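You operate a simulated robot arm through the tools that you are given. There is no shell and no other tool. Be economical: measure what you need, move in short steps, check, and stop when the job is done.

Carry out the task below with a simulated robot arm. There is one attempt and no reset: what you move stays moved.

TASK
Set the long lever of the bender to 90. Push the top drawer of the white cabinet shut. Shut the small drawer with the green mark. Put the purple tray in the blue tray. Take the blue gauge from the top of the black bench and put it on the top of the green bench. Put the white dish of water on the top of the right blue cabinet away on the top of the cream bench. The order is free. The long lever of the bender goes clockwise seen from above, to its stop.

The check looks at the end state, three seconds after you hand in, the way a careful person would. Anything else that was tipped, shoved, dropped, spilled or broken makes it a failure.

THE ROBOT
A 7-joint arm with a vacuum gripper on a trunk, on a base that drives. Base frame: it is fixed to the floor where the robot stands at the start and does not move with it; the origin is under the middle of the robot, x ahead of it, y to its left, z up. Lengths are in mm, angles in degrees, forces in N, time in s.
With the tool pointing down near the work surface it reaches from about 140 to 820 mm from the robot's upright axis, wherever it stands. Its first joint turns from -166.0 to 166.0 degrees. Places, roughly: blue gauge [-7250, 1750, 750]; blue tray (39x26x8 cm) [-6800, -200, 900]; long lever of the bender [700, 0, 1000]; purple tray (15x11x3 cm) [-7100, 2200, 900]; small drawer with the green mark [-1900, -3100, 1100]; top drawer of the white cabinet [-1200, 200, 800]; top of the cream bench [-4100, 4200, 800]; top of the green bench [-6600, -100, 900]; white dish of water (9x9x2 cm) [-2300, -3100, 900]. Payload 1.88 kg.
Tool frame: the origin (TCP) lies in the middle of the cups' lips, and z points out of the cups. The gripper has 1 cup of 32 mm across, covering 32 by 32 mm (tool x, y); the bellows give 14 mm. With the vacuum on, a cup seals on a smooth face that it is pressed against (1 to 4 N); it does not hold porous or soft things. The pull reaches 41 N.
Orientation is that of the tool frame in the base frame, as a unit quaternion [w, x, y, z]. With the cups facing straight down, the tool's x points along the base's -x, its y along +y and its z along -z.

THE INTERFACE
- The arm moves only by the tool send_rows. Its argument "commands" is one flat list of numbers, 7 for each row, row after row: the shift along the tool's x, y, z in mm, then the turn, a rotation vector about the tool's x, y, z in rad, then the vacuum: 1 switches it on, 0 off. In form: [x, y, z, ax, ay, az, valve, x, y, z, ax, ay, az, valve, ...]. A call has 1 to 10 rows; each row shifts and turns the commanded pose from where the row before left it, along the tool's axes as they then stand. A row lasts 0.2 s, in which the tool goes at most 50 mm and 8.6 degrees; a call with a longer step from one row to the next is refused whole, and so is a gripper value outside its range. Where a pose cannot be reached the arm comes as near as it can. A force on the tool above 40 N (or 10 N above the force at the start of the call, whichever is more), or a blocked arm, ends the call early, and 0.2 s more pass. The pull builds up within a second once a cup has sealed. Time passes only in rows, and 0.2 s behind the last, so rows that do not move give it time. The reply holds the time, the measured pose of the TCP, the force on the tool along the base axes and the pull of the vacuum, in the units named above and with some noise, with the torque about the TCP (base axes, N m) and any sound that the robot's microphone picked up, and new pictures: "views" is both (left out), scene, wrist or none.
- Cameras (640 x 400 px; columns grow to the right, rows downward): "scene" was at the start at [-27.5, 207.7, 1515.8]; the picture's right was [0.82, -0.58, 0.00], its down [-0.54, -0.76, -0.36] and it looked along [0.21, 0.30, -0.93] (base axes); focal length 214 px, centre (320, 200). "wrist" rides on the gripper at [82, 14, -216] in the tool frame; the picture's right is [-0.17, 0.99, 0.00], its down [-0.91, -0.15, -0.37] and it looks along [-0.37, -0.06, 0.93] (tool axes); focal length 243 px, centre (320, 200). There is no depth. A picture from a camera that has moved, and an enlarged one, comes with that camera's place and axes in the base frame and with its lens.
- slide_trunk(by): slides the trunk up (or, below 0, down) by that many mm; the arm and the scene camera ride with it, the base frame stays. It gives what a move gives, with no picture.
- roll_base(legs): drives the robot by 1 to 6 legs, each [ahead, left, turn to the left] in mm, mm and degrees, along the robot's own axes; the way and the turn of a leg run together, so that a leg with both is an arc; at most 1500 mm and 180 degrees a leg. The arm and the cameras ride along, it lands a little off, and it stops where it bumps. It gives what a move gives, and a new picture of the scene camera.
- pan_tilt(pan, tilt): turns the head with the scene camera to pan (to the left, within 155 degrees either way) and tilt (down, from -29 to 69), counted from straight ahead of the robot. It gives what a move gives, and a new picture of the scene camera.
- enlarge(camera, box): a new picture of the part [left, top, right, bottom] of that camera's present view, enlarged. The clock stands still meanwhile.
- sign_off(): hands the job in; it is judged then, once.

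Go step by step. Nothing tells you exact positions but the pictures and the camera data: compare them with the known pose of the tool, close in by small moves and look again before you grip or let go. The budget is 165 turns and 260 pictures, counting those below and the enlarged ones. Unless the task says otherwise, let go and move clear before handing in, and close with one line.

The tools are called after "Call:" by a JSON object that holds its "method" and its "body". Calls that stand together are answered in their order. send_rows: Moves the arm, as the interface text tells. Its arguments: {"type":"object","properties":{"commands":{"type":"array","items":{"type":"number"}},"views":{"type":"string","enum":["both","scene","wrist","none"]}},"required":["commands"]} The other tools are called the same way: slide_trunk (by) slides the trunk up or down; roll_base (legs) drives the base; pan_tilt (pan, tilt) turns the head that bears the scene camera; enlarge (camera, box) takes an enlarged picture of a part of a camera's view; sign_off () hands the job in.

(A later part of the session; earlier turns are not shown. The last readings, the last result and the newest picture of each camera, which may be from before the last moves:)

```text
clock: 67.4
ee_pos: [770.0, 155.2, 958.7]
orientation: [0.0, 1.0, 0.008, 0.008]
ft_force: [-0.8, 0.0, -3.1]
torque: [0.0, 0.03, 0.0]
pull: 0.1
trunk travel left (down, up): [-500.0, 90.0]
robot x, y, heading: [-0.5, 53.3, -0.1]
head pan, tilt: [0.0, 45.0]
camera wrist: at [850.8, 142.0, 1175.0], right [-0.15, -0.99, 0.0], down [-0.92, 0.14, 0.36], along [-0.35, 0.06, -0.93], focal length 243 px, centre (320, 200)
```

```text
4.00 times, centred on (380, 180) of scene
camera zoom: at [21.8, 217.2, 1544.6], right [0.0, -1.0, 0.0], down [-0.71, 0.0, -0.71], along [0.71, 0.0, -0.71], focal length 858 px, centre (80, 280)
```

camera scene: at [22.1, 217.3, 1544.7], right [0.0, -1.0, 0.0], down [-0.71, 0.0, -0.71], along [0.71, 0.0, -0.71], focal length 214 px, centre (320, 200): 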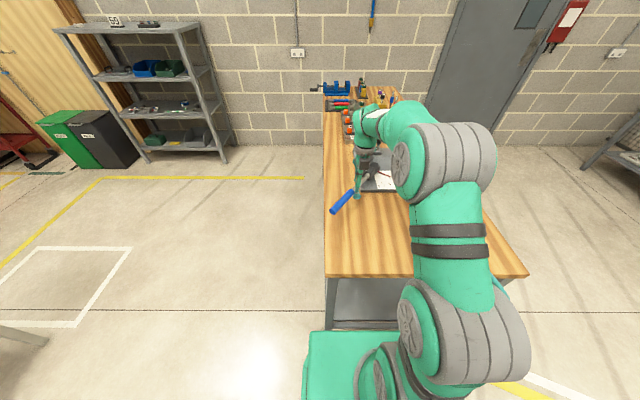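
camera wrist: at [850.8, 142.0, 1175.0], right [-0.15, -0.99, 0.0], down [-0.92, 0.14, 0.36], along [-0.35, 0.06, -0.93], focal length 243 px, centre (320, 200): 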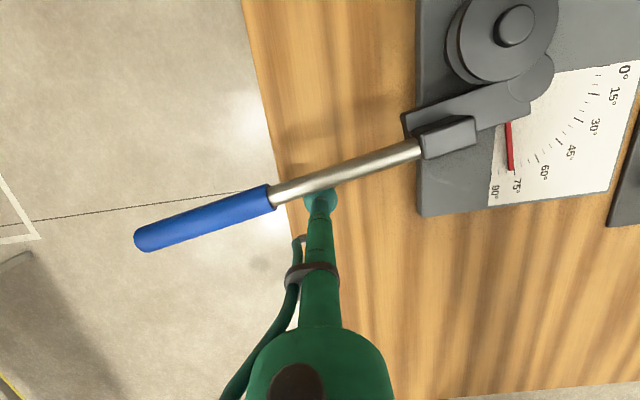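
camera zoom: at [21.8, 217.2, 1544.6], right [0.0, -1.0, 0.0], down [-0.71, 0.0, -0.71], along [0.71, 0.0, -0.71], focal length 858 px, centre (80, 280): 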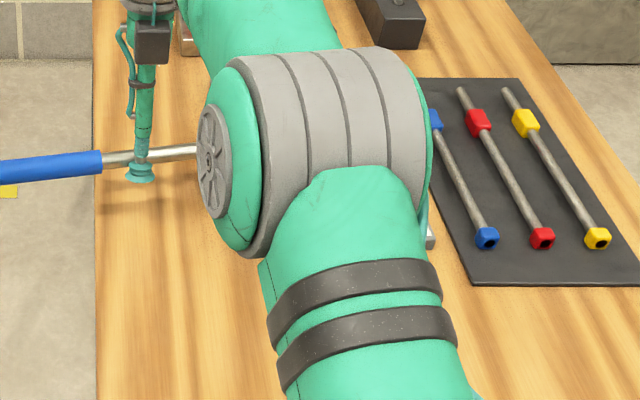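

Pointer is at about 78°. I shift the contact nearer the pivot for reach and push on in small steps to the stop.

Call:
{"method": "send_rows", "body": {"commands": [-12, 25, 0, 0, 0, 0, 0, -6, 25, 0, 0, 0, 0, 0, 18, 0, 0, 0, 0, 0, 0, 8, 0, 0, 0, 0, 0, 0, 8, 0, 0, 0, 0, 0, 0, 8, 0, 0, 0, 0, 0, 0, 6, 0, 0, 0, 0, 0, 0, 6, 0, 0, 0, 0, 0, 0], "views": "wrist"}}

```text
clock: 69.2
ee_pos: [807.3, 108.0, 959.4]
orientation: [0.001, 1.0, 0.008, 0.009]
ft_force: [-0.9, 1.2, -5.2]
torque: [-0.01, 0.03, -0.01]
pull: 0.0
trunk travel left (down, up): [-500.0, 90.0]
robot x, y, heading: [0.2, 53.6, 0.3]
head pan, tilt: [0.0, 45.0]
camera wrist: at [887.1, 92.8, 1175.2], right [-0.15, -0.99, 0.0], down [-0.92, 0.14, 0.36], along [-0.35, 0.06, -0.93], focal length 243 px, centre (320, 200)
```

wrist: 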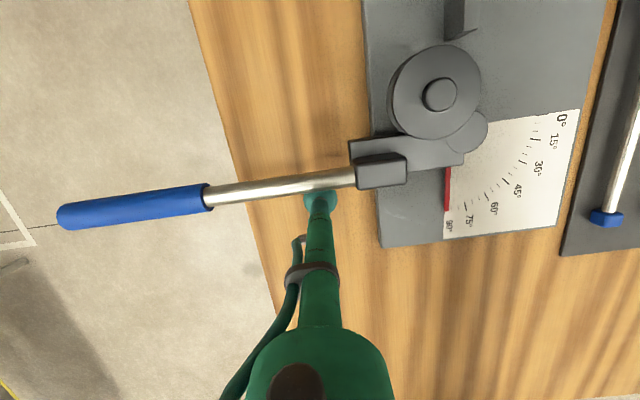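

Call:
{"method": "send_rows", "body": {"commands": [5, 0, 0, 0, 0, 0, 0, 5, 0, 0, 0, 0, 0, 0, 0, 0, 0, 0, 0, 0, 0], "views": "none"}}

Call:
{"method": "enlarge", "body": {"camera": "wrist", "box": [360, 60, 600, 260]}}

```text
clock: 70.0
ee_pos: [816.0, 108.0, 961.8]
orientation: [0.0, 1.0, 0.007, 0.01]
ft_force: [-2.7, -0.5, -3.2]
torque: [0.0, 0.0, -0.01]
pull: 0.1
trunk travel left (down, up): [-500.0, 90.0]
robot x, y, heading: [-2.4, 55.3, 0.3]
head pan, tilt: [0.0, 45.0]
```

```text
2.00 times, centred on (480, 160) of wrist
camera zoom: at [896.1, 93.6, 1177.2], right [-0.15, -0.99, 0.0], down [-0.92, 0.14, 0.36], along [-0.35, 0.06, -0.93], focal length 485 px, centre (0, 280)
```

zoom: 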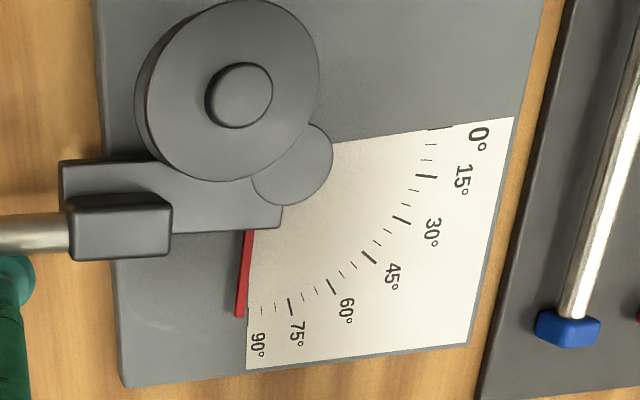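

Call:
{"method": "send_rows", "body": {"commands": [4, 0, 0, 0, 0, 0, 0, 4, 0, 0, 0, 0, 0, 0, 0, 0, 0, 0, 0, 0, 0], "views": "none"}}

Call:
{"method": "enlarge", "body": {"camera": "wrist", "box": [300, 60, 620, 260]}}

```text
clock: 70.8
ee_pos: [820.7, 106.3, 958.9]
orientation: [-0.002, 1.0, 0.008, 0.008]
ft_force: [-21.3, -1.5, -9.3]
torque: [0.03, -0.03, 0.02]
pull: 0.0
out of reach, approached as far as the arm can: row 2
trunk travel left (down, up): [-500.0, 90.0]
robot x, y, heading: [-3.6, 55.3, 0.1]
head pan, tilt: [0.0, 45.0]
```

```text
2.00 times, centred on (460, 160) of wrist
camera zoom: at [900.1, 93.4, 1175.1], right [-0.15, -0.99, 0.0], down [-0.92, 0.14, 0.36], along [-0.35, 0.06, -0.93], focal length 485 px, centre (40, 280)
```

zoom: 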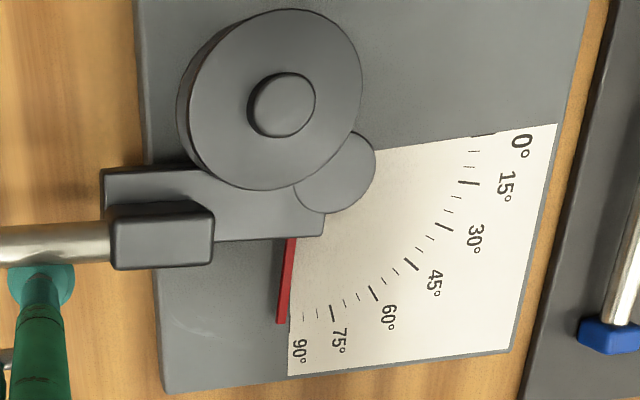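

The force rose to 21 N: the lever is at its stop at 90. I retract back and up.

Call:
{"method": "send_rows", "body": {"commands": [-40, 0, 0, 0, 0, 0, 0, -20, 0, -40, 0, 0, 0, 0, -20, 0, -45, 0, 0, 0, 0, -20, 0, -45, 0, 0, 0, 0, -20, 0, -45, 0, 0, 0, 0, -45, 0, -20, 0, 0, 0, 0, -45, 0, -20, 0, 0, 0, 0, -45, 0, -20, 0, 0, 0, 0, -45, 0, -20, 0, 0, 0, 0, -45, 0, -20, 0, 0, 0, 0], "views": "none"}}

Call:
{"method": "pan_tilt", "body": {"pan": 0, "tilt": 40}}

Call:
{"method": "pan_tilt", "body": {"pan": 130, "tilt": 20}}

```text
clock: 71.0
ee_pos: [811.5, 103.0, 972.3]
orientation: [0.01, 1.0, 0.023, 0.007]
ft_force: [-0.7, -0.6, 1.5]
torque: [0.04, -0.08, -0.02]
pull: 0.0
out of reach, approached as far as the arm can: row 1
trunk travel left (down, up): [-500.0, 90.0]
robot x, y, heading: [-1.5, 51.8, 0.2]
head pan, tilt: [0.0, 45.0]
stopped in row 1: the force on the tool passed its limit at 123 N (the readings are from after the stop); the commanded pose is now the measured one
```

```text
clock: 71.7
ee_pos: [811.4, 103.7, 969.6]
orientation: [0.01, 1.0, 0.024, 0.004]
ft_force: [-2.4, 0.0, 1.2]
torque: [0.03, -0.04, 0.02]
pull: 0.1
trunk travel left (down, up): [-500.0, 90.0]
robot x, y, heading: [1.2, 55.2, 0.2]
head pan, tilt: [0.0, 40.0]
camera scene: at [24.4, 217.1, 1551.9], right [0.0, -1.0, 0.0], down [-0.64, 0.0, -0.77], along [0.77, 0.0, -0.64], focal length 214 px, centre (320, 200)
```

scene: 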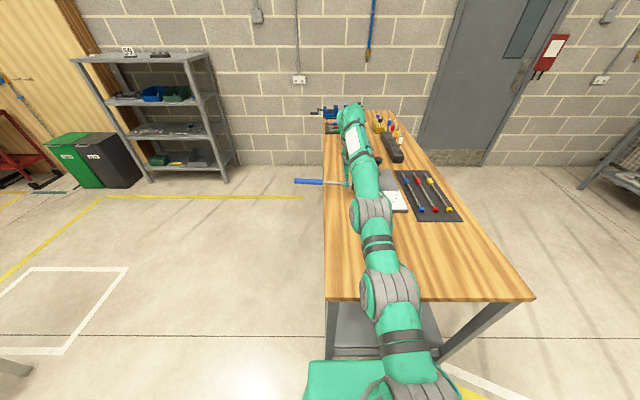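

```text
clock: 73.8
ee_pos: [811.6, 103.5, 968.9]
orientation: [0.011, 1.0, 0.024, 0.005]
ft_force: [-1.8, -0.2, 1.6]
torque: [0.02, -0.01, -0.01]
pull: 0.0
trunk travel left (down, up): [-500.0, 90.0]
robot x, y, heading: [-4.7, 53.9, 0.3]
head pan, tilt: [130.0, 20.0]
camera scene: at [-120.7, 287.8, 1583.3], right [0.76, 0.65, 0.0], down [0.22, -0.26, -0.94], along [-0.61, 0.72, -0.34], focal length 214 px, centre (320, 200)
```

scene: 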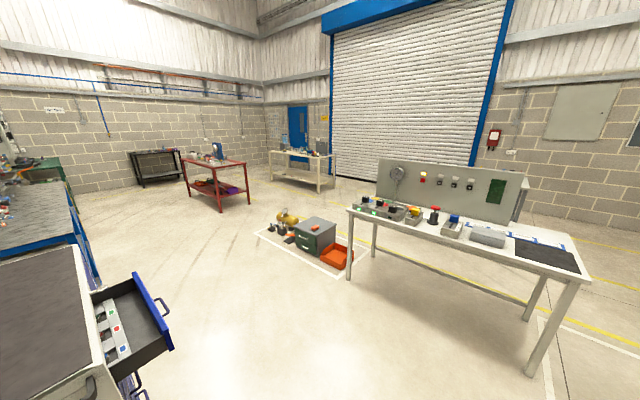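

Retracting jerked because the arm was fully stretched; I back off with the base instead and then check the lever.

Call:
{"method": "roll_base", "body": {"legs": [[-120, 0, 0]]}}

Call:
{"method": "send_rows", "body": {"commands": [-20, 0, -20, 0, 0, 0, 0, -20, 0, -30, 0, 0, 0, 0, -20, 0, -40, 0, 0, 0, 0, -20, 0, -40, 0, 0, 0, 0, -20, 0, -40, 0, 0, 0, 0], "views": "wrist"}}

```text
clock: 75.1
ee_pos: [691.4, 103.9, 968.4]
orientation: [0.011, 1.0, 0.023, 0.004]
ft_force: [-1.0, -0.1, 0.0]
torque: [-0.01, -0.03, 0.0]
pull: 0.0
trunk travel left (down, up): [-500.0, 90.0]
robot x, y, heading: [-118.8, 55.9, 0.3]
head pan, tilt: [130.0, 20.0]
camera scene: at [-240.0, 287.4, 1583.4], right [0.76, 0.65, 0.0], down [0.22, -0.26, -0.94], along [-0.61, 0.72, -0.34], focal length 214 px, centre (320, 200)
```

scene: 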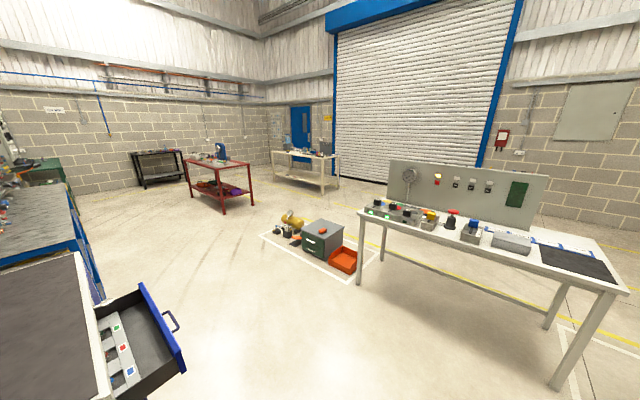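

```text
clock: 76.3
ee_pos: [610.8, 103.5, 1146.6]
orientation: [0.012, 1.0, 0.023, 0.005]
ft_force: [0.9, 0.0, 0.3]
torque: [0.01, 0.03, 0.0]
pull: 0.1
out of reach, approached as far as the arm can: row 2, 3, 4
trunk travel left (down, up): [-500.0, 90.0]
robot x, y, heading: [-119.6, 54.3, 0.0]
head pan, tilt: [130.0, 20.0]
camera wrist: at [695.4, 96.2, 1361.4], right [-0.12, -0.99, 0.02], down [-0.92, 0.12, 0.37], along [-0.36, 0.02, -0.93], focal length 243 px, centre (320, 200)
```

wrist: 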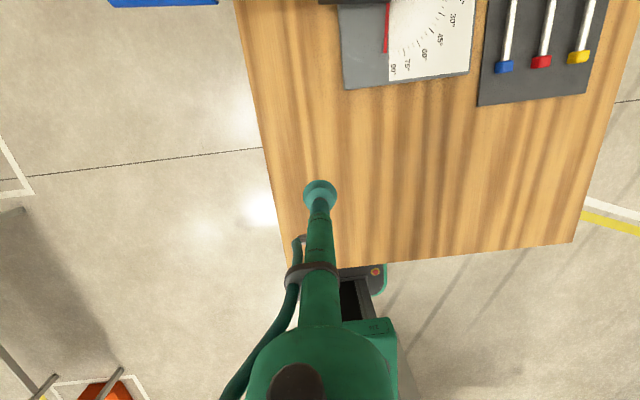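

Call:
{"method": "send_rows", "body": {"commands": [-40, 10, -20, 0.024, -0.01, 0.046, 0, -45, 10, -20, 0, 0, 0, 0, -45, 10, -20, 0, 0, 0, 0, -45, 10, 0, 0, 0, 0, 0, -40, 10, 0, 0, 0, 0, 0], "views": "none"}}

Call:
{"method": "pan_tilt", "body": {"pan": 0, "tilt": 40}}

Call:
{"method": "enlarge", "body": {"camera": "scene", "box": [300, 120, 460, 220]}}

```text
refused: row 2 steps farther than a row can; nothing moved
```

```text
clock: 78.4
ee_pos: [614.4, 103.3, 1145.9]
orientation: [0.011, 1.0, 0.023, 0.004]
ft_force: [0.0, 0.3, 1.0]
torque: [0.02, 0.02, -0.01]
pull: 0.2
trunk travel left (down, up): [-500.0, 90.0]
robot x, y, heading: [-123.0, 55.3, 0.4]
head pan, tilt: [0.0, 40.0]
camera scene: at [-94.7, 216.7, 1551.9], right [0.0, -1.0, 0.0], down [-0.64, 0.0, -0.77], along [0.77, 0.0, -0.64], focal length 214 px, centre (320, 200)
```

scene: 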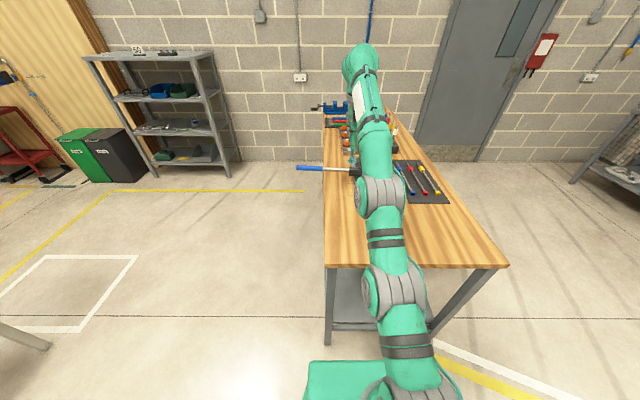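

```text
4.00 times, centred on (380, 170) of scene
camera zoom: at [-94.7, 216.7, 1551.9], right [0.0, -1.0, 0.0], down [-0.64, 0.0, -0.77], along [0.77, 0.0, -0.64], focal length 858 px, centre (80, 320)
```

zoom: 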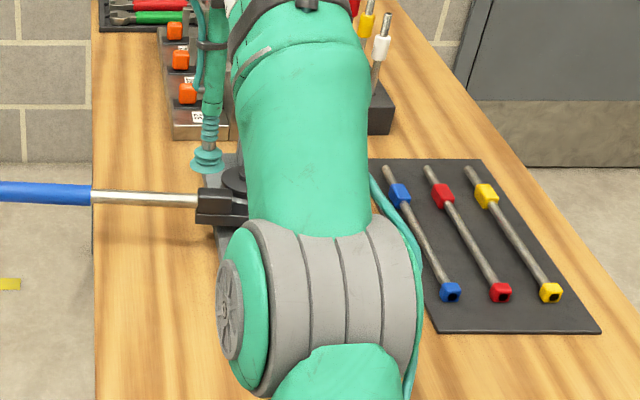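

The lever stays at 90. I fold the arm in and then back off and turn toward the white cabinet's drawer.

Call:
{"method": "send_rows", "body": {"commands": [-40, 10, -20, 0.024, -0.01, 0.046, 0, -45, 5, -15, 0, 0, 0, 0, -45, 5, -15, 0, 0, 0, 0, -45, 10, 0, 0, 0, 0, 0, -45, 10, 0, 0, 0, 0, 0, -45, 10, 0, 0, 0, 0, 0], "views": "none"}}

Call:
{"method": "roll_base", "body": {"legs": [[-120, 0, 0], [0, 400, 90]]}}

Call:
{"method": "pan_tilt", "body": {"pan": 60, "tilt": 30}}

```text
clock: 80.0
ee_pos: [354.8, 52.6, 1156.9]
orientation: [-0.002, 0.999, -0.001, -0.046]
ft_force: [0.5, 0.4, -0.4]
torque: [0.0, 0.24, 0.01]
pull: 0.1
out of reach, approached as far as the arm can: row 1
trunk travel left (down, up): [-500.0, 90.0]
robot x, y, heading: [-125.2, 55.5, 0.6]
head pan, tilt: [0.0, 40.0]
stopped in row 6: the arm was blocked; the commanded pose is now the measured one
```

```text
clock: 85.1
ee_pos: [-513.6, 769.2, 1159.5]
orientation: [0.03, 0.692, 0.721, -0.032]
ft_force: [0.0, -0.5, 0.2]
torque: [-0.06, 0.03, 0.01]
pull: 0.0
trunk travel left (down, up): [-500.0, 90.0]
robot x, y, heading: [-494.4, 295.5, 92.8]
head pan, tilt: [0.0, 40.0]
cut short: leg 2
camera scene: at [-658.5, 313.7, 1551.9], right [1.0, 0.05, 0.0], down [0.03, -0.64, -0.77], along [-0.04, 0.77, -0.64], focal length 214 px, centre (320, 200)
```

scene: 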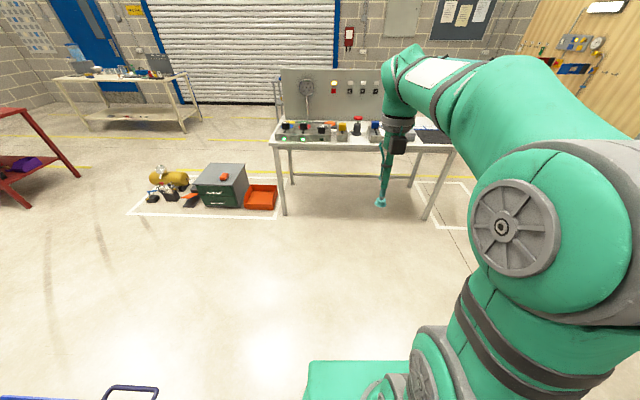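

```text
clock: 86.4
ee_pos: [-511.9, 770.8, 1159.8]
orientation: [0.029, 0.691, 0.721, -0.03]
ft_force: [0.0, -0.2, -0.2]
torque: [0.0, -0.04, -0.01]
pull: 0.1
trunk travel left (down, up): [-500.0, 90.0]
robot x, y, heading: [-497.4, 299.3, 92.7]
head pan, tilt: [60.0, 30.0]
camera scene: at [-735.0, 270.4, 1567.3], right [0.46, 0.89, 0.0], down [0.44, -0.23, -0.87], along [-0.77, 0.4, -0.5], focal length 214 px, centre (320, 200)
```

scene: 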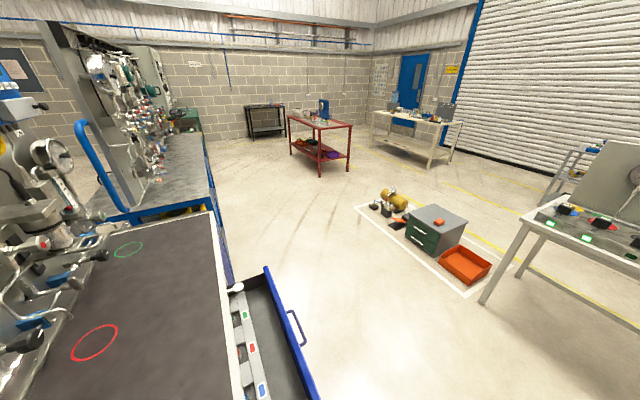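

The drawer front (blue) is about y=360, x from -1370 to -930, and the cabinet face at y≈212. I'll stand beside it facing -x and push its middle toward -y.

Call:
{"method": "roll_base", "body": {"legs": [[0, -50, 0], [120, 0, 0], [0, 0, 87.3]]}}

Call:
{"method": "pan_tilt", "body": {"pan": 0, "tilt": 45}}

```text
clock: 91.9
ee_pos: [-922.2, 430.1, 1159.3]
orientation: [0.042, 0.009, 0.999, -0.002]
ft_force: [-0.2, -0.2, -0.2]
torque: [0.04, -0.01, 0.02]
pull: 0.0
trunk travel left (down, up): [-500.0, 90.0]
robot x, y, heading: [-449.1, 422.2, 179.4]
head pan, tilt: [60.0, 30.0]
camera scene: at [-438.0, 175.9, 1567.3], right [-0.86, 0.51, 0.0], down [0.26, 0.43, -0.87], along [-0.44, -0.74, -0.5], focal length 214 px, centre (320, 200)
```

scene: 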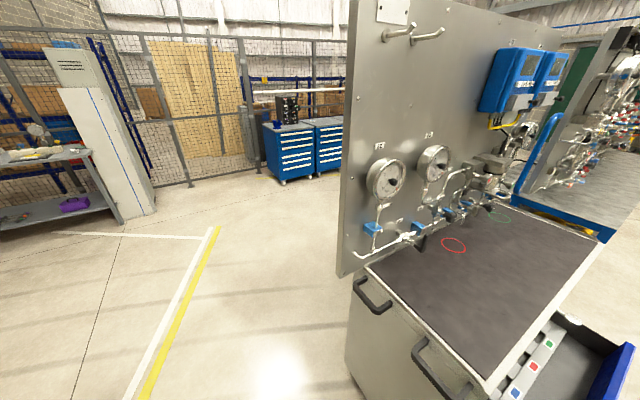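

```text
clock: 93.2
ee_pos: [-922.6, 430.6, 1159.1]
orientation: [0.042, 0.01, 0.999, -0.002]
ft_force: [0.0, 0.6, 0.1]
torque: [-0.02, 0.0, 0.04]
pull: 0.2
trunk travel left (down, up): [-500.0, 90.0]
robot x, y, heading: [-449.9, 418.1, 179.2]
head pan, tilt: [0.0, 45.0]
camera scene: at [-472.9, 254.6, 1544.7], right [0.01, 1.0, 0.0], down [0.71, -0.01, -0.71], along [-0.71, 0.01, -0.71], focal length 214 px, centre (320, 200)
```

scene: 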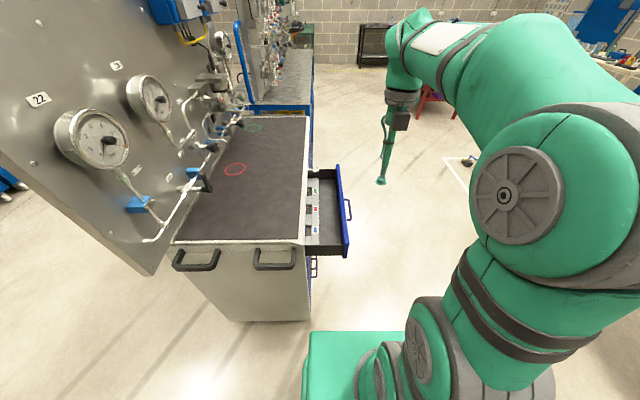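

Call:
{"method": "send_rows", "body": {"commands": [0, 0, 0, -0.004, 0.084, -0.02, 0, 46, 3, 0, 0, 0, 0, 0, 46, 3, 0, 0, 0, 0, 0, 46, 3, 0, 0, 0, 0, 0, 0, 0, 45, 0, 0, 0, 0, 0, 0, 45, 0, 0, 0, 0, 0, 0, 45, 0, 0, 0, 0, 0, 0, 45, 0, 0, 0, 0, 0, 0, 45, 0, 0, 0, 0], "views": "both"}}

```text
clock: 95.2
ee_pos: [-1058.0, 440.4, 936.0]
orientation: [0.0, 0.0, 1.0, 0.0]
ft_force: [-0.4, 0.0, 0.0]
torque: [0.0, 0.0, 0.01]
pull: 0.0
trunk travel left (down, up): [-500.0, 90.0]
robot x, y, heading: [-450.8, 423.9, 178.9]
head pan, tilt: [0.0, 45.0]
camera scene: at [-473.0, 254.7, 1544.7], right [0.01, 1.0, 0.0], down [0.71, -0.01, -0.71], along [-0.71, 0.01, -0.71], focal length 214 px, centre (320, 200)
camera wrist: at [-1138.3, 451.6, 1150.0], right [0.16, 0.99, 0.0], down [0.91, -0.15, 0.37], along [0.37, -0.06, -0.93], focal length 243 px, centre (320, 200)
```

scene: 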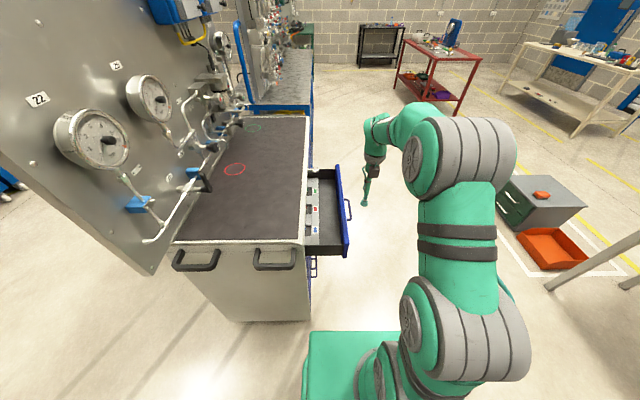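
wrist: 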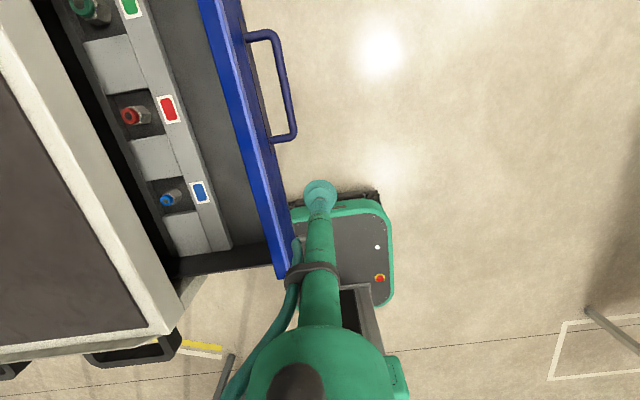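

Call:
{"method": "send_rows", "body": {"commands": [-5, 0, 45, 0, 0, 0, 0, -5, 0, 45, 0, 0, 0, 0, 0, 0, 45, 0, 0, 0, 0, 0, -35, 0, 0, 0, 0, 0, 0, -30, 0, 0, 0, 0, 0, 0, -30, 0, 0, 0, 0, 0, 0, -30, 0, 0, 0, 0, 0], "views": "both"}}

```text
clock: 96.8
ee_pos: [-1051.4, 314.0, 803.8]
orientation: [-0.003, 0.0, 1.0, -0.002]
ft_force: [1.8, 0.3, -6.9]
torque: [-0.13, 0.36, -0.02]
pull: 0.0
trunk travel left (down, up): [-500.0, 90.0]
robot x, y, heading: [-450.8, 417.9, 179.0]
head pan, tilt: [0.0, 45.0]
camera scene: at [-474.2, 254.4, 1544.5], right [0.01, 1.0, 0.0], down [0.71, -0.01, -0.71], along [-0.71, 0.01, -0.71], focal length 214 px, centre (320, 200)
camera wrist: at [-1131.7, 325.9, 1019.3], right [0.17, 0.99, 0.0], down [0.92, -0.15, 0.37], along [0.37, -0.06, -0.93], focal length 243 px, centre (320, 200)
```

scene: 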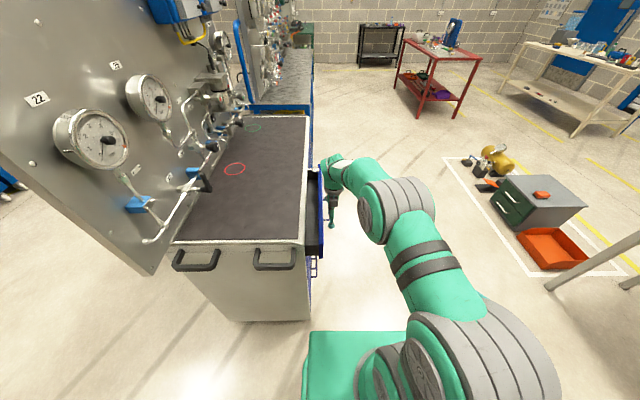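
wrist: 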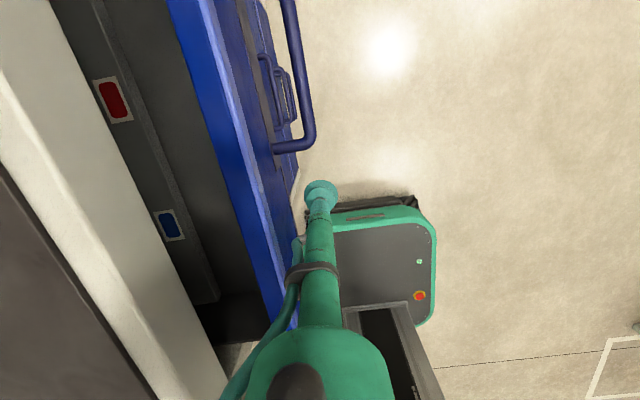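

Call:
{"method": "send_rows", "body": {"commands": [0, -30, 0, 0, 0, 0, 0, 0, -20, 0, 0, 0, 0, 0, 0, -10, 0, 0, 0, 0, 0, 0, -8, 0, 0, 0, 0, 0, 0, -6, 0, 0, 0, 0, 0], "views": "wrist"}}

```text
clock: 98.0
ee_pos: [-1054.2, 243.3, 802.6]
orientation: [0.004, -0.003, 1.0, -0.002]
ft_force: [-0.5, 0.4, -0.4]
torque: [-0.04, -0.01, 0.02]
pull: 0.1
out of reach, approached as far as the arm can: row 4, 5
trunk travel left (down, up): [-500.0, 90.0]
robot x, y, heading: [-449.5, 419.4, 179.1]
head pan, tilt: [0.0, 45.0]
camera wrist: at [-1136.4, 255.5, 1016.3], right [0.16, 0.99, 0.0], down [0.91, -0.15, 0.38], along [0.38, -0.06, -0.92], focal length 243 px, centre (320, 200)
```

wrist: 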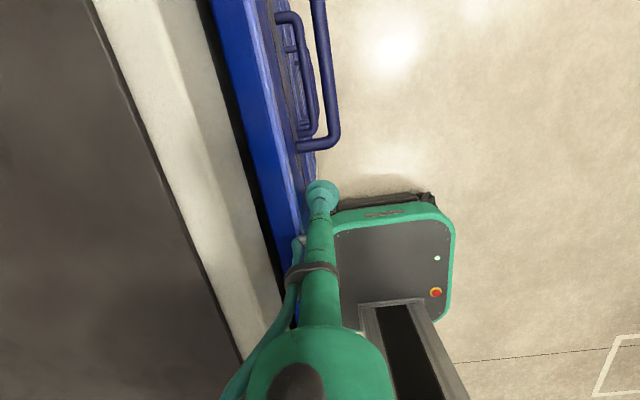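

Nearly shut, a small gap remains and the arm is at a joint limit. I nudge with the base moving left (toward -y).

Call:
{"method": "roll_base", "body": {"legs": [[0, 18, 0]]}}

Call:
{"method": "enlarge", "body": {"camera": "wrist", "box": [160, 0, 400, 220]}}

```text
clock: 98.8
ee_pos: [-1055.1, 225.2, 801.4]
orientation: [0.005, -0.003, 1.0, -0.002]
ft_force: [0.6, 0.6, -0.5]
torque: [-0.01, 0.04, -0.06]
pull: 0.1
trunk travel left (down, up): [-500.0, 90.0]
robot x, y, heading: [-449.5, 405.9, 178.9]
head pan, tilt: [0.0, 45.0]
camera scene: at [-473.2, 236.5, 1544.7], right [0.01, 1.0, 0.0], down [0.71, -0.01, -0.71], along [-0.71, 0.01, -0.71], focal length 214 px, centre (320, 200)
```

scene: 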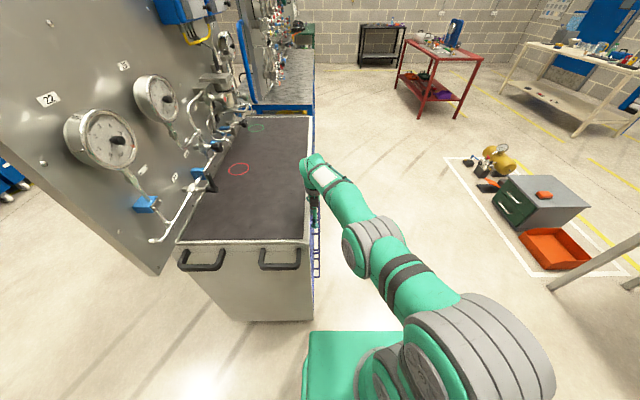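

```text
1.82 times, centred on (280, 110) of wrist
camera zoom: at [-1136.7, 237.1, 1016.2], right [0.16, 0.99, 0.0], down [0.91, -0.15, 0.38], along [0.38, -0.06, -0.92], focal length 441 px, centre (393, 364)
```

zoom: 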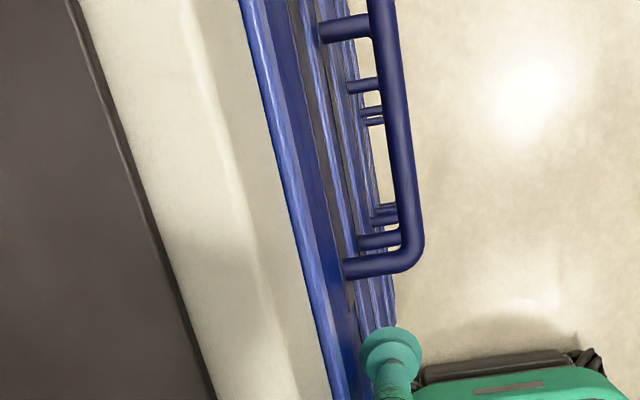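

Call:
{"method": "roll_base", "body": {"legs": [[0, 10, 0]]}}

Call:
{"method": "enlarge", "body": {"camera": "wrist", "box": [160, 0, 400, 220]}}

```text
clock: 99.5
ee_pos: [-1054.6, 219.0, 802.0]
orientation: [0.005, -0.003, 1.0, 0.0]
ft_force: [4.2, 30.7, 1.5]
torque: [-0.14, 0.09, 0.03]
pull: 0.0
trunk travel left (down, up): [-500.0, 90.0]
robot x, y, heading: [-453.1, 391.7, 179.1]
head pan, tilt: [0.0, 45.0]
camera scene: at [-473.0, 229.4, 1545.0], right [0.02, 1.0, 0.0], down [0.71, -0.01, -0.71], along [-0.71, 0.01, -0.71], focal length 214 px, centre (320, 200)
```

scene: 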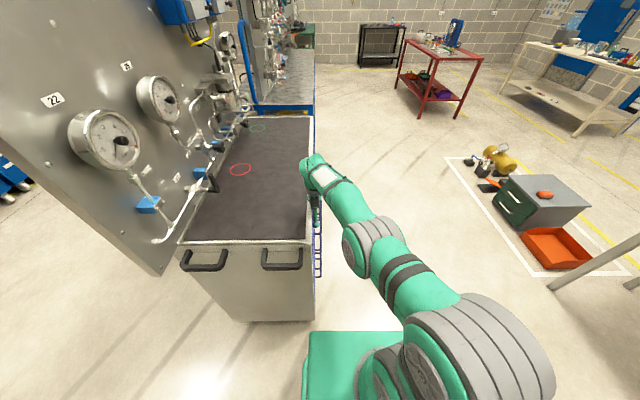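

```text
1.82 times, centred on (280, 110) of wrist
camera zoom: at [-1136.7, 231.3, 1015.8], right [0.16, 0.99, 0.0], down [0.91, -0.15, 0.38], along [0.38, -0.06, -0.92], focal length 441 px, centre (393, 364)
```

zoom: 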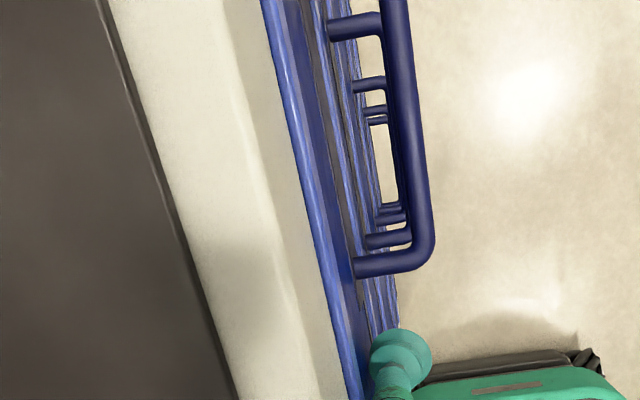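

30 N at the stop: the drawer is shut. I move clear, raise the arm and drive towards the blue cabinets.

Call:
{"method": "roll_base", "body": {"legs": [[0, -90, 0]]}}

Call:
{"method": "send_rows", "body": {"commands": [-20, 10, -40, 0, 0.01, 0, 0, -20, 10, -40, 0, 0, 0, 0, -20, 10, -40, 0, 0, 0, 0, -20, 10, -40, 0, 0, 0, 0, -20, 10, -40, 0, 0, 0, 0, -20, 10, -40, 0, 0, 0, 0, -20, 10, -40, 0, 0, 0, 0, -20, 10, -40, 0, 0, 0, 0, 0, 10, -40, 0, 0, 0, 0], "views": "scene"}}

```text
clock: 100.6
ee_pos: [-1053.2, 308.3, 801.5]
orientation: [0.004, -0.004, 1.0, 0.0]
ft_force: [0.1, 0.2, 0.5]
torque: [0.02, 0.0, 0.0]
pull: 0.1
trunk travel left (down, up): [-500.0, 90.0]
robot x, y, heading: [-448.3, 483.2, 179.2]
head pan, tilt: [0.0, 45.0]
camera scene: at [-471.9, 317.5, 1544.7], right [0.01, 1.0, 0.0], down [0.71, -0.01, -0.71], along [-0.71, 0.01, -0.71], focal length 214 px, centre (320, 200)
```

scene: 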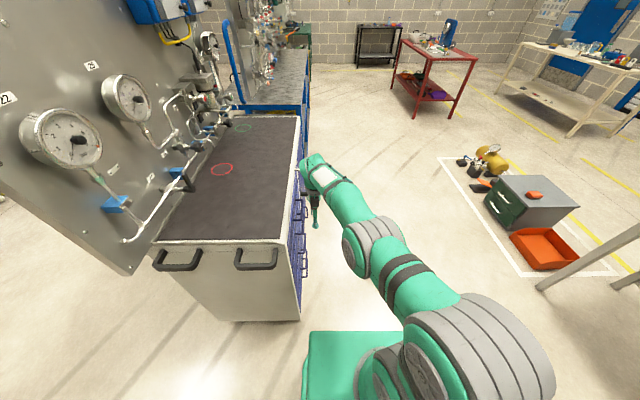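

```text
clock: 102.6
ee_pos: [-893.9, 401.2, 1161.5]
orientation: [0.0, -0.003, 1.0, 0.0]
ft_force: [-0.2, 0.1, 1.2]
torque: [0.04, 0.02, 0.0]
pull: 0.2
trunk travel left (down, up): [-500.0, 90.0]
robot x, y, heading: [-447.8, 481.4, 179.2]
head pan, tilt: [0.0, 45.0]
camera scene: at [-471.7, 317.7, 1544.6], right [0.01, 1.0, 0.0], down [0.71, -0.01, -0.71], along [-0.71, 0.01, -0.71], focal length 214 px, centre (320, 200)
```

scene: 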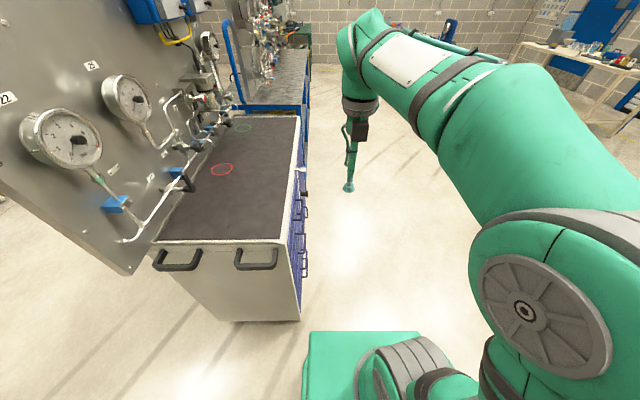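

Call:
{"method": "roll_base", "body": {"legs": [[-150, 0, 0], [0, 0, 91], [1500, 0, 0], [500, 0, 0], [0, -1450, 0]]}}

Call:
{"method": "pan_tilt", "body": {"pan": 0, "tilt": 25}}

```text
clock: 124.4
ee_pos: [-1612.7, -1998.4, 1160.2]
orientation: [0.0, 0.724, -0.69, 0.0]
ft_force: [-0.3, 0.0, 0.3]
torque: [0.02, -0.03, -0.01]
pull: 0.1
trunk travel left (down, up): [-500.0, 90.0]
robot x, y, heading: [-1715.2, -1557.8, -88.6]
head pan, tilt: [0.0, 45.0]
camera scene: at [-1548.9, -1575.9, 1544.7], right [-1.0, -0.03, 0.0], down [-0.02, 0.71, -0.71], along [0.02, -0.71, -0.71], focal length 214 px, centre (320, 200)
```

scene: 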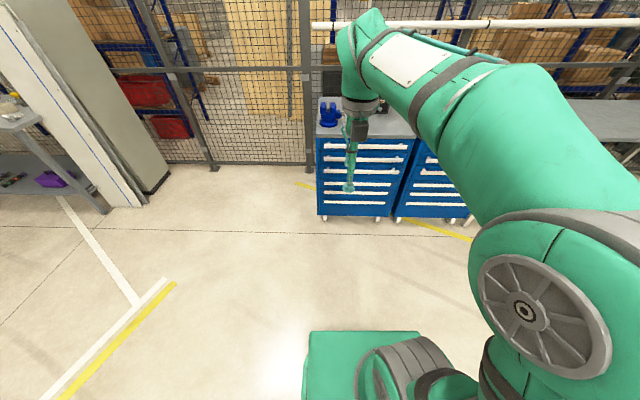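

```text
clock: 125.2
ee_pos: [-1613.4, -1998.7, 1160.9]
orientation: [0.0, 0.724, -0.69, 0.0]
ft_force: [-0.6, 0.2, -0.3]
torque: [0.0, -0.02, -0.02]
pull: 0.1
trunk travel left (down, up): [-500.0, 90.0]
robot x, y, heading: [-1715.7, -1559.9, -88.4]
head pan, tilt: [0.0, 25.0]
camera scene: at [-1548.7, -1586.7, 1575.2], right [-1.0, -0.03, 0.0], down [-0.01, 0.42, -0.91], along [0.03, -0.91, -0.42], focal length 214 px, centre (320, 200)
```

scene: 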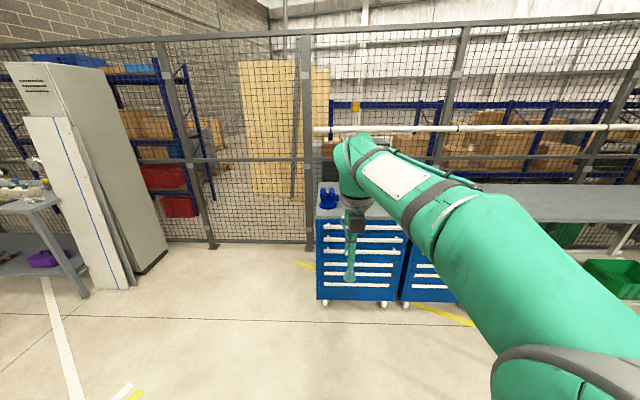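

Call:
{"method": "roll_base", "body": {"legs": [[600, -300, -1.5]]}}

Call:
{"method": "send_rows", "body": {"commands": [0, 40, 0, 0, 0, 0, 0, -5, 45, 0, 0, 0, 0, 0, -10, 45, 0, 0, 0, 0, 0, -10, 45, 0, 0, 0, 0, 0, -15, 40, 0, 0, 0, 0, 0, -20, 40, 0, 0, 0, 0, 0], "views": "scene"}}

```text
clock: 128.9
ee_pos: [-1916.2, -2604.3, 1160.1]
orientation: [0.0, 0.716, -0.698, 0.0]
ft_force: [0.3, 0.1, 0.2]
torque: [0.03, -0.01, 0.03]
pull: 0.0
trunk travel left (down, up): [-500.0, 90.0]
robot x, y, heading: [-2006.8, -2157.4, -89.8]
head pan, tilt: [0.0, 25.0]
camera scene: at [-1840.9, -2192.4, 1575.3], right [-1.0, 0.0, 0.0], down [0.0, 0.42, -0.91], along [0.0, -0.91, -0.42], focal length 214 px, centre (320, 200)
```

scene: 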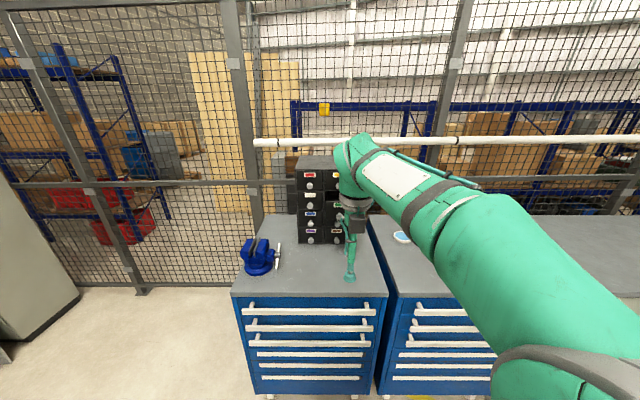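

```text
clock: 130.3
ee_pos: [-2173.7, -2548.4, 1161.5]
orientation: [0.001, 0.715, -0.699, 0.0]
ft_force: [0.0, -1.1, 0.5]
torque: [-0.03, 0.02, -0.03]
pull: 0.1
trunk travel left (down, up): [-500.0, 90.0]
robot x, y, heading: [-2007.2, -2157.4, -89.8]
head pan, tilt: [0.0, 25.0]
camera scene: at [-1840.9, -2192.3, 1575.3], right [-1.0, 0.0, 0.0], down [0.0, 0.42, -0.91], along [0.0, -0.91, -0.42], focal length 214 px, centre (320, 200)
```

scene: 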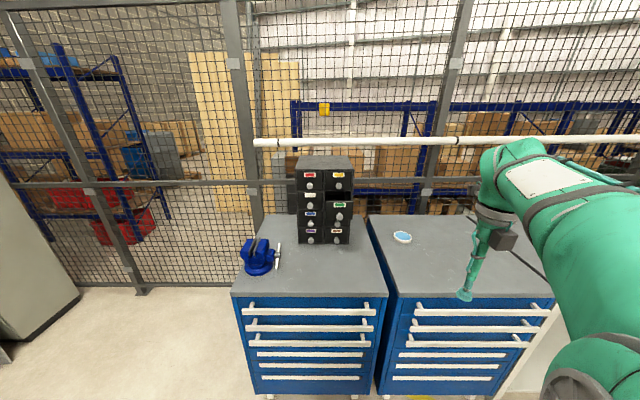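

Call:
{"method": "enlarge", "body": {"camera": "scene", "box": [280, 145, 424, 255]}}

```text
3.64 times, centred on (352, 200) of scene
camera zoom: at [-1840.9, -2192.3, 1575.3], right [-1.0, 0.0, 0.0], down [0.0, 0.42, -0.91], along [0.0, -0.91, -0.42], focal length 780 px, centre (204, 200)
```

zoom: 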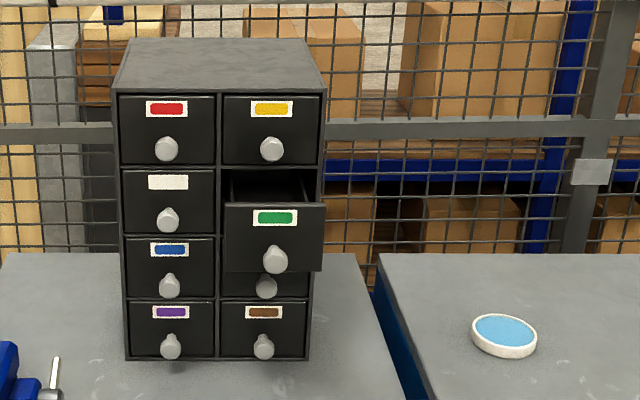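

The green-marked drawer (right column, second row) sticks out, and its knob faces me. I'll point the tool horizontally and push the knob straight in; first tilting the tool.

Call:
{"method": "send_rows", "body": {"commands": [20, -15, 0, 0, 0.1428, 0, 0, 19.8, -15, 2.8, 0, 0.1428, 0, 0, 19.2, -15, 5.6, 0, 0.1428, 0, 0, 18.2, -15, 8.3, 0, 0.1428, 0, 0, 16.8, -15, 10.8, 0, 0.1428, 0, 0, 15.1, -15, 13.1, 0, 0.1428, 0, 0, 13.1, -15, 15.1, 0, 0.1428, 0, 0, 10.8, -15, 16.8, 0, 0.1428, 0, 0, 8.3, -15, 18.2, 0, 0.1428, 0, 0, 5.6, -15, 19.2, 0, 0.1428, 0, 0], "views": "wrist"}}

```text
clock: 131.7
ee_pos: [-2115.3, -2665.9, 1075.7]
orientation: [-0.204, -0.648, 0.693, -0.241]
ft_force: [-0.7, -0.1, -0.2]
torque: [0.0, 0.0, -0.01]
pull: 0.1
trunk travel left (down, up): [-500.0, 90.0]
robot x, y, heading: [-2004.6, -2159.9, -89.9]
head pan, tilt: [0.0, 25.0]
stopped in row 6: the arm was blocked; the commanded pose is now the measured one
camera wrist: at [-2141.0, -2603.8, 1295.3], right [-0.97, 0.18, -0.17], down [0.21, 0.95, -0.23], along [0.12, -0.26, -0.96], focal length 243 px, centre (320, 200)
```

wrist: 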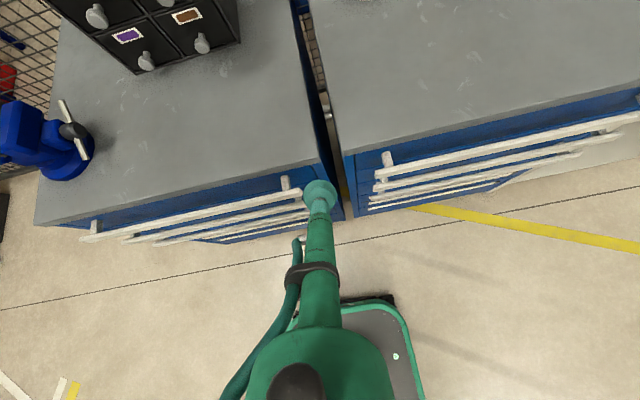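

Tilting further hits a wrist limit, but about 37° forward tilt is enough to push the knob with the cup leading. I lower the trunk slightly to get a second view for triangulating the knob.

Call:
{"method": "slide_trunk", "body": {"by": -150}}

Call:
{"method": "enlarge", "body": {"camera": "scene", "box": [280, 145, 424, 255]}}

```text
clock: 133.5
ee_pos: [-2113.0, -2666.8, 924.6]
orientation: [-0.2, -0.65, 0.693, -0.239]
ft_force: [-0.1, 0.6, 0.1]
torque: [-0.04, -0.03, -0.01]
pull: 0.0
trunk travel left (down, up): [-350.0, 240.0]
robot x, y, heading: [-2005.3, -2158.6, -90.1]
head pan, tilt: [0.0, 25.0]
```

```text
3.64 times, centred on (352, 200) of scene
camera zoom: at [-1841.0, -2192.4, 1424.5], right [-1.0, 0.0, 0.0], down [0.0, 0.42, -0.91], along [0.0, -0.91, -0.42], focal length 780 px, centre (204, 200)
```

zoom: 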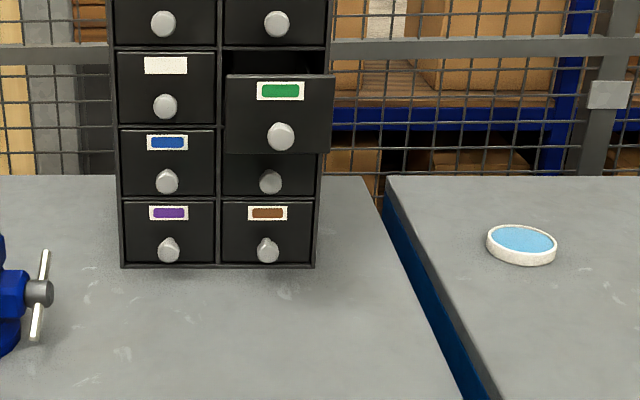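

Triangulated: green knob tip at (-1922, -2964, 1138), closed knobs at y≈-3075; cabinet top z≈894; dish at (-2275, -3130). I raise the trunk again, align the tool, then approach.

Call:
{"method": "slide_trunk", "body": {"by": 150}}

Call:
{"method": "send_rows", "body": {"commands": [15, 0, -20, 0, 0, 0, 0, 15, 0, -20, 0, 0, 0, 0, 0, -40, 0, 0, 0, 0, 0, 0, -40, 0, 0, 0, 0, 0, 0, -40, 0, 0, 0, 0, 0, 0, -40, 0, 0, 0, 0, 0, 0, -30, 0, 0, 0, 0, 0], "views": "none"}}

Call:
{"method": "roll_base", "body": {"legs": [[220, 0, 0]]}}

```text
clock: 135.2
ee_pos: [-2115.1, -2667.1, 1079.5]
orientation: [-0.206, -0.648, 0.691, -0.243]
ft_force: [0.7, 0.2, 0.3]
torque: [0.0, 0.04, 0.01]
pull: 0.0
trunk travel left (down, up): [-500.0, 90.0]
robot x, y, heading: [-2003.7, -2160.3, -89.9]
head pan, tilt: [0.0, 25.0]
```

```text
clock: 136.8
ee_pos: [-2010.3, -2652.5, 1094.6]
orientation: [-0.128, -0.636, 0.753, -0.107]
ft_force: [0.6, 0.5, 0.0]
torque: [-0.08, 0.0, 0.03]
pull: 0.2
out of reach, approached as far as the arm can: row 6, 7
trunk travel left (down, up): [-500.0, 90.0]
robot x, y, heading: [-2008.3, -2157.5, -89.8]
head pan, tilt: [0.0, 25.0]
stopped in row 7: the arm was blocked; the commanded pose is now the measured one
```

```text
clock: 138.5
ee_pos: [-2011.1, -2876.3, 1089.9]
orientation: [-0.126, -0.636, 0.754, -0.102]
ft_force: [0.3, 0.7, -0.4]
torque: [0.0, 0.06, 0.0]
pull: 0.1
trunk travel left (down, up): [-500.0, 90.0]
robot x, y, heading: [-2002.5, -2379.7, -90.1]
head pan, tilt: [0.0, 25.0]
camera scene: at [-1840.9, -2415.5, 1575.9], right [-1.0, 0.0, 0.0], down [0.0, 0.42, -0.91], along [0.0, -0.91, -0.42], focal length 214 px, centre (320, 200)
```

scene: 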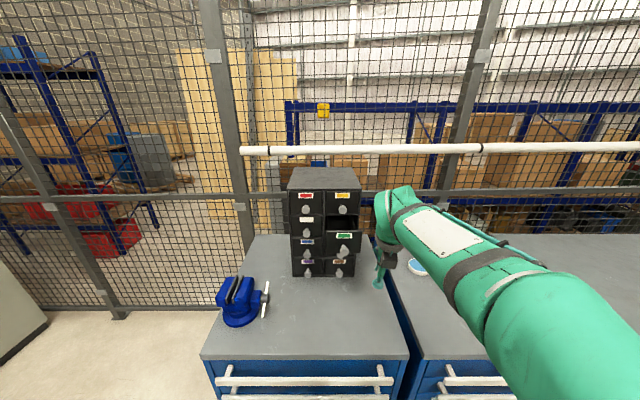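

I use the base for the sideways alignment and raise the tool to knob height.

Call:
{"method": "roll_base", "body": {"legs": [[0, 89, 0]]}}

Call:
{"method": "send_rows", "body": {"commands": [12, 0, -36, 0, 0, 0, 0], "views": "both"}}

```text
clock: 139.6
ee_pos: [-1923.6, -2875.7, 1087.6]
orientation: [-0.124, -0.636, 0.755, -0.101]
ft_force: [0.0, 0.1, -0.4]
torque: [0.01, 0.0, 0.03]
pull: 0.0
trunk travel left (down, up): [-500.0, 90.0]
robot x, y, heading: [-1917.8, -2381.8, -90.1]
head pan, tilt: [0.0, 25.0]
camera scene: at [-1753.2, -2415.7, 1575.5], right [-1.0, 0.0, 0.0], down [0.0, 0.42, -0.91], along [0.0, -0.91, -0.42], focal length 214 px, centre (320, 200)
```

scene: 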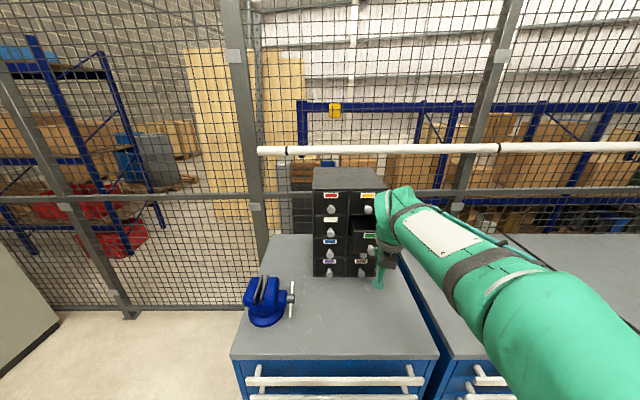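

```text
clock: 140.0
ee_pos: [-1924.6, -2875.8, 1125.4]
orientation: [-0.124, -0.636, 0.755, -0.1]
ft_force: [-0.3, -0.3, -0.7]
torque: [-0.04, -0.01, 0.0]
pull: 0.0
trunk travel left (down, up): [-500.0, 90.0]
robot x, y, heading: [-1918.2, -2380.1, -90.2]
head pan, tilt: [0.0, 25.0]
camera scene: at [-1753.2, -2415.8, 1575.3], right [-1.0, 0.0, 0.0], down [0.0, 0.42, -0.91], along [0.0, -0.91, -0.42], focal length 214 px, centre (320, 200)
camera wrist: at [-1937.3, -2885.0, 1354.9], right [-0.95, 0.32, -0.05], down [0.32, 0.95, 0.07], along [0.07, 0.05, -1.0], focal length 243 px, centre (320, 200)
```

scene: 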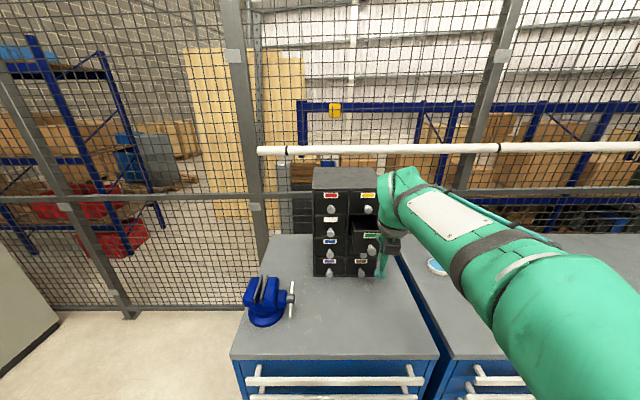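
wrist: 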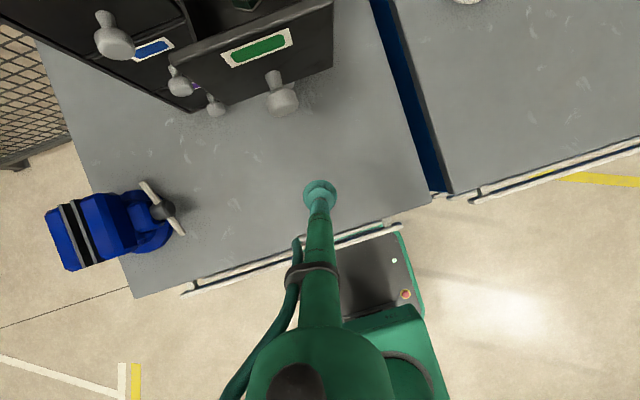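

The wrist view confirms the alignment with the green drawer's knob. Pushing toward -y.

Call:
{"method": "send_rows", "body": {"commands": [37.3, -6.8, 12.6, 0, 0, 0, 0, 28, -5.1, 9.4, 0, 0, 0, 0, 23.3, -4.3, 7.9, 0, 0, 0, 0, 23.3, -4.3, 7.9, 0, 0, 0, 0, 23.3, -4.3, 7.9, 0, 0, 0, 0], "views": "wrist"}}

```text
clock: 141.2
ee_pos: [-1924.6, -3020.9, 1125.7]
orientation: [-0.124, -0.636, 0.755, -0.102]
ft_force: [0.5, 0.1, -0.3]
torque: [0.0, -0.05, -0.06]
pull: 0.1
trunk travel left (down, up): [-500.0, 90.0]
robot x, y, heading: [-1916.9, -2380.0, -90.2]
head pan, tilt: [0.0, 25.0]
camera wrist: at [-1936.2, -3029.8, 1354.3], right [-0.95, 0.32, -0.05], down [0.32, 0.95, 0.07], along [0.07, 0.05, -1.0], focal length 243 px, centre (320, 200)
```

wrist: 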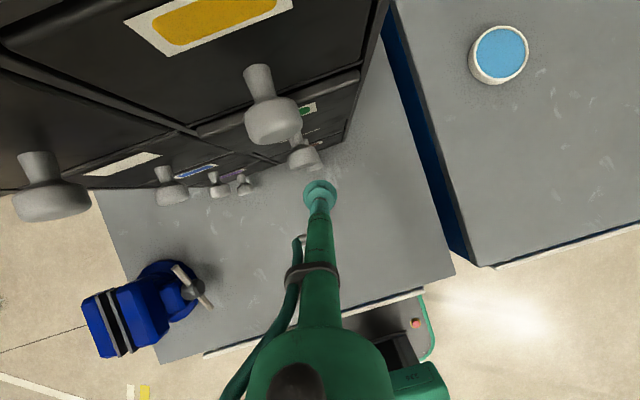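

Call:
{"method": "send_rows", "body": {"commands": [18.7, -3.4, 6.3, 0, 0, 0, 0, 14, -2.6, 4.7, 0, 0, 0, 0, 9.3, -1.7, 3.1, 0, 0, 0, 0, 7, -1.3, 2.4, 0, 0, 0, 0], "views": "wrist"}}

```text
clock: 141.9
ee_pos: [-1923.1, -3051.1, 1116.5]
orientation: [-0.115, -0.634, 0.759, -0.092]
ft_force: [-1.6, 14.7, 1.0]
torque: [-0.21, -0.04, -0.08]
pull: 0.1
trunk travel left (down, up): [-500.0, 90.0]
robot x, y, heading: [-1916.9, -2382.7, -90.1]
head pan, tilt: [0.0, 25.0]
stopped in row 3: the force on the tool passed its limit at 51 N (the readings are from after the stop); the commanded pose is now the measured one
camera wrist: at [-1937.3, -3064.7, 1346.3], right [-0.94, 0.33, -0.04], down [0.33, 0.94, 0.09], along [0.07, 0.07, -0.99], focal length 243 px, centre (320, 200)
```

wrist: 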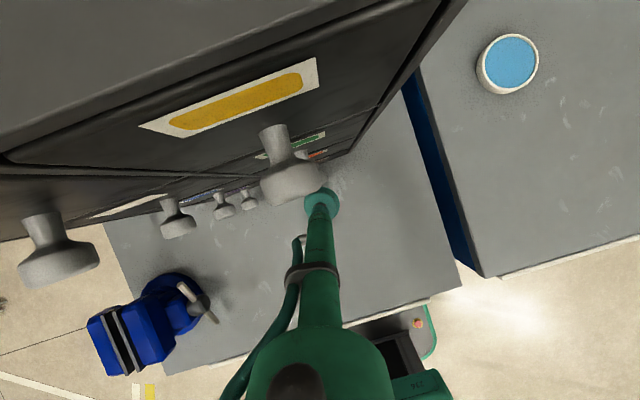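

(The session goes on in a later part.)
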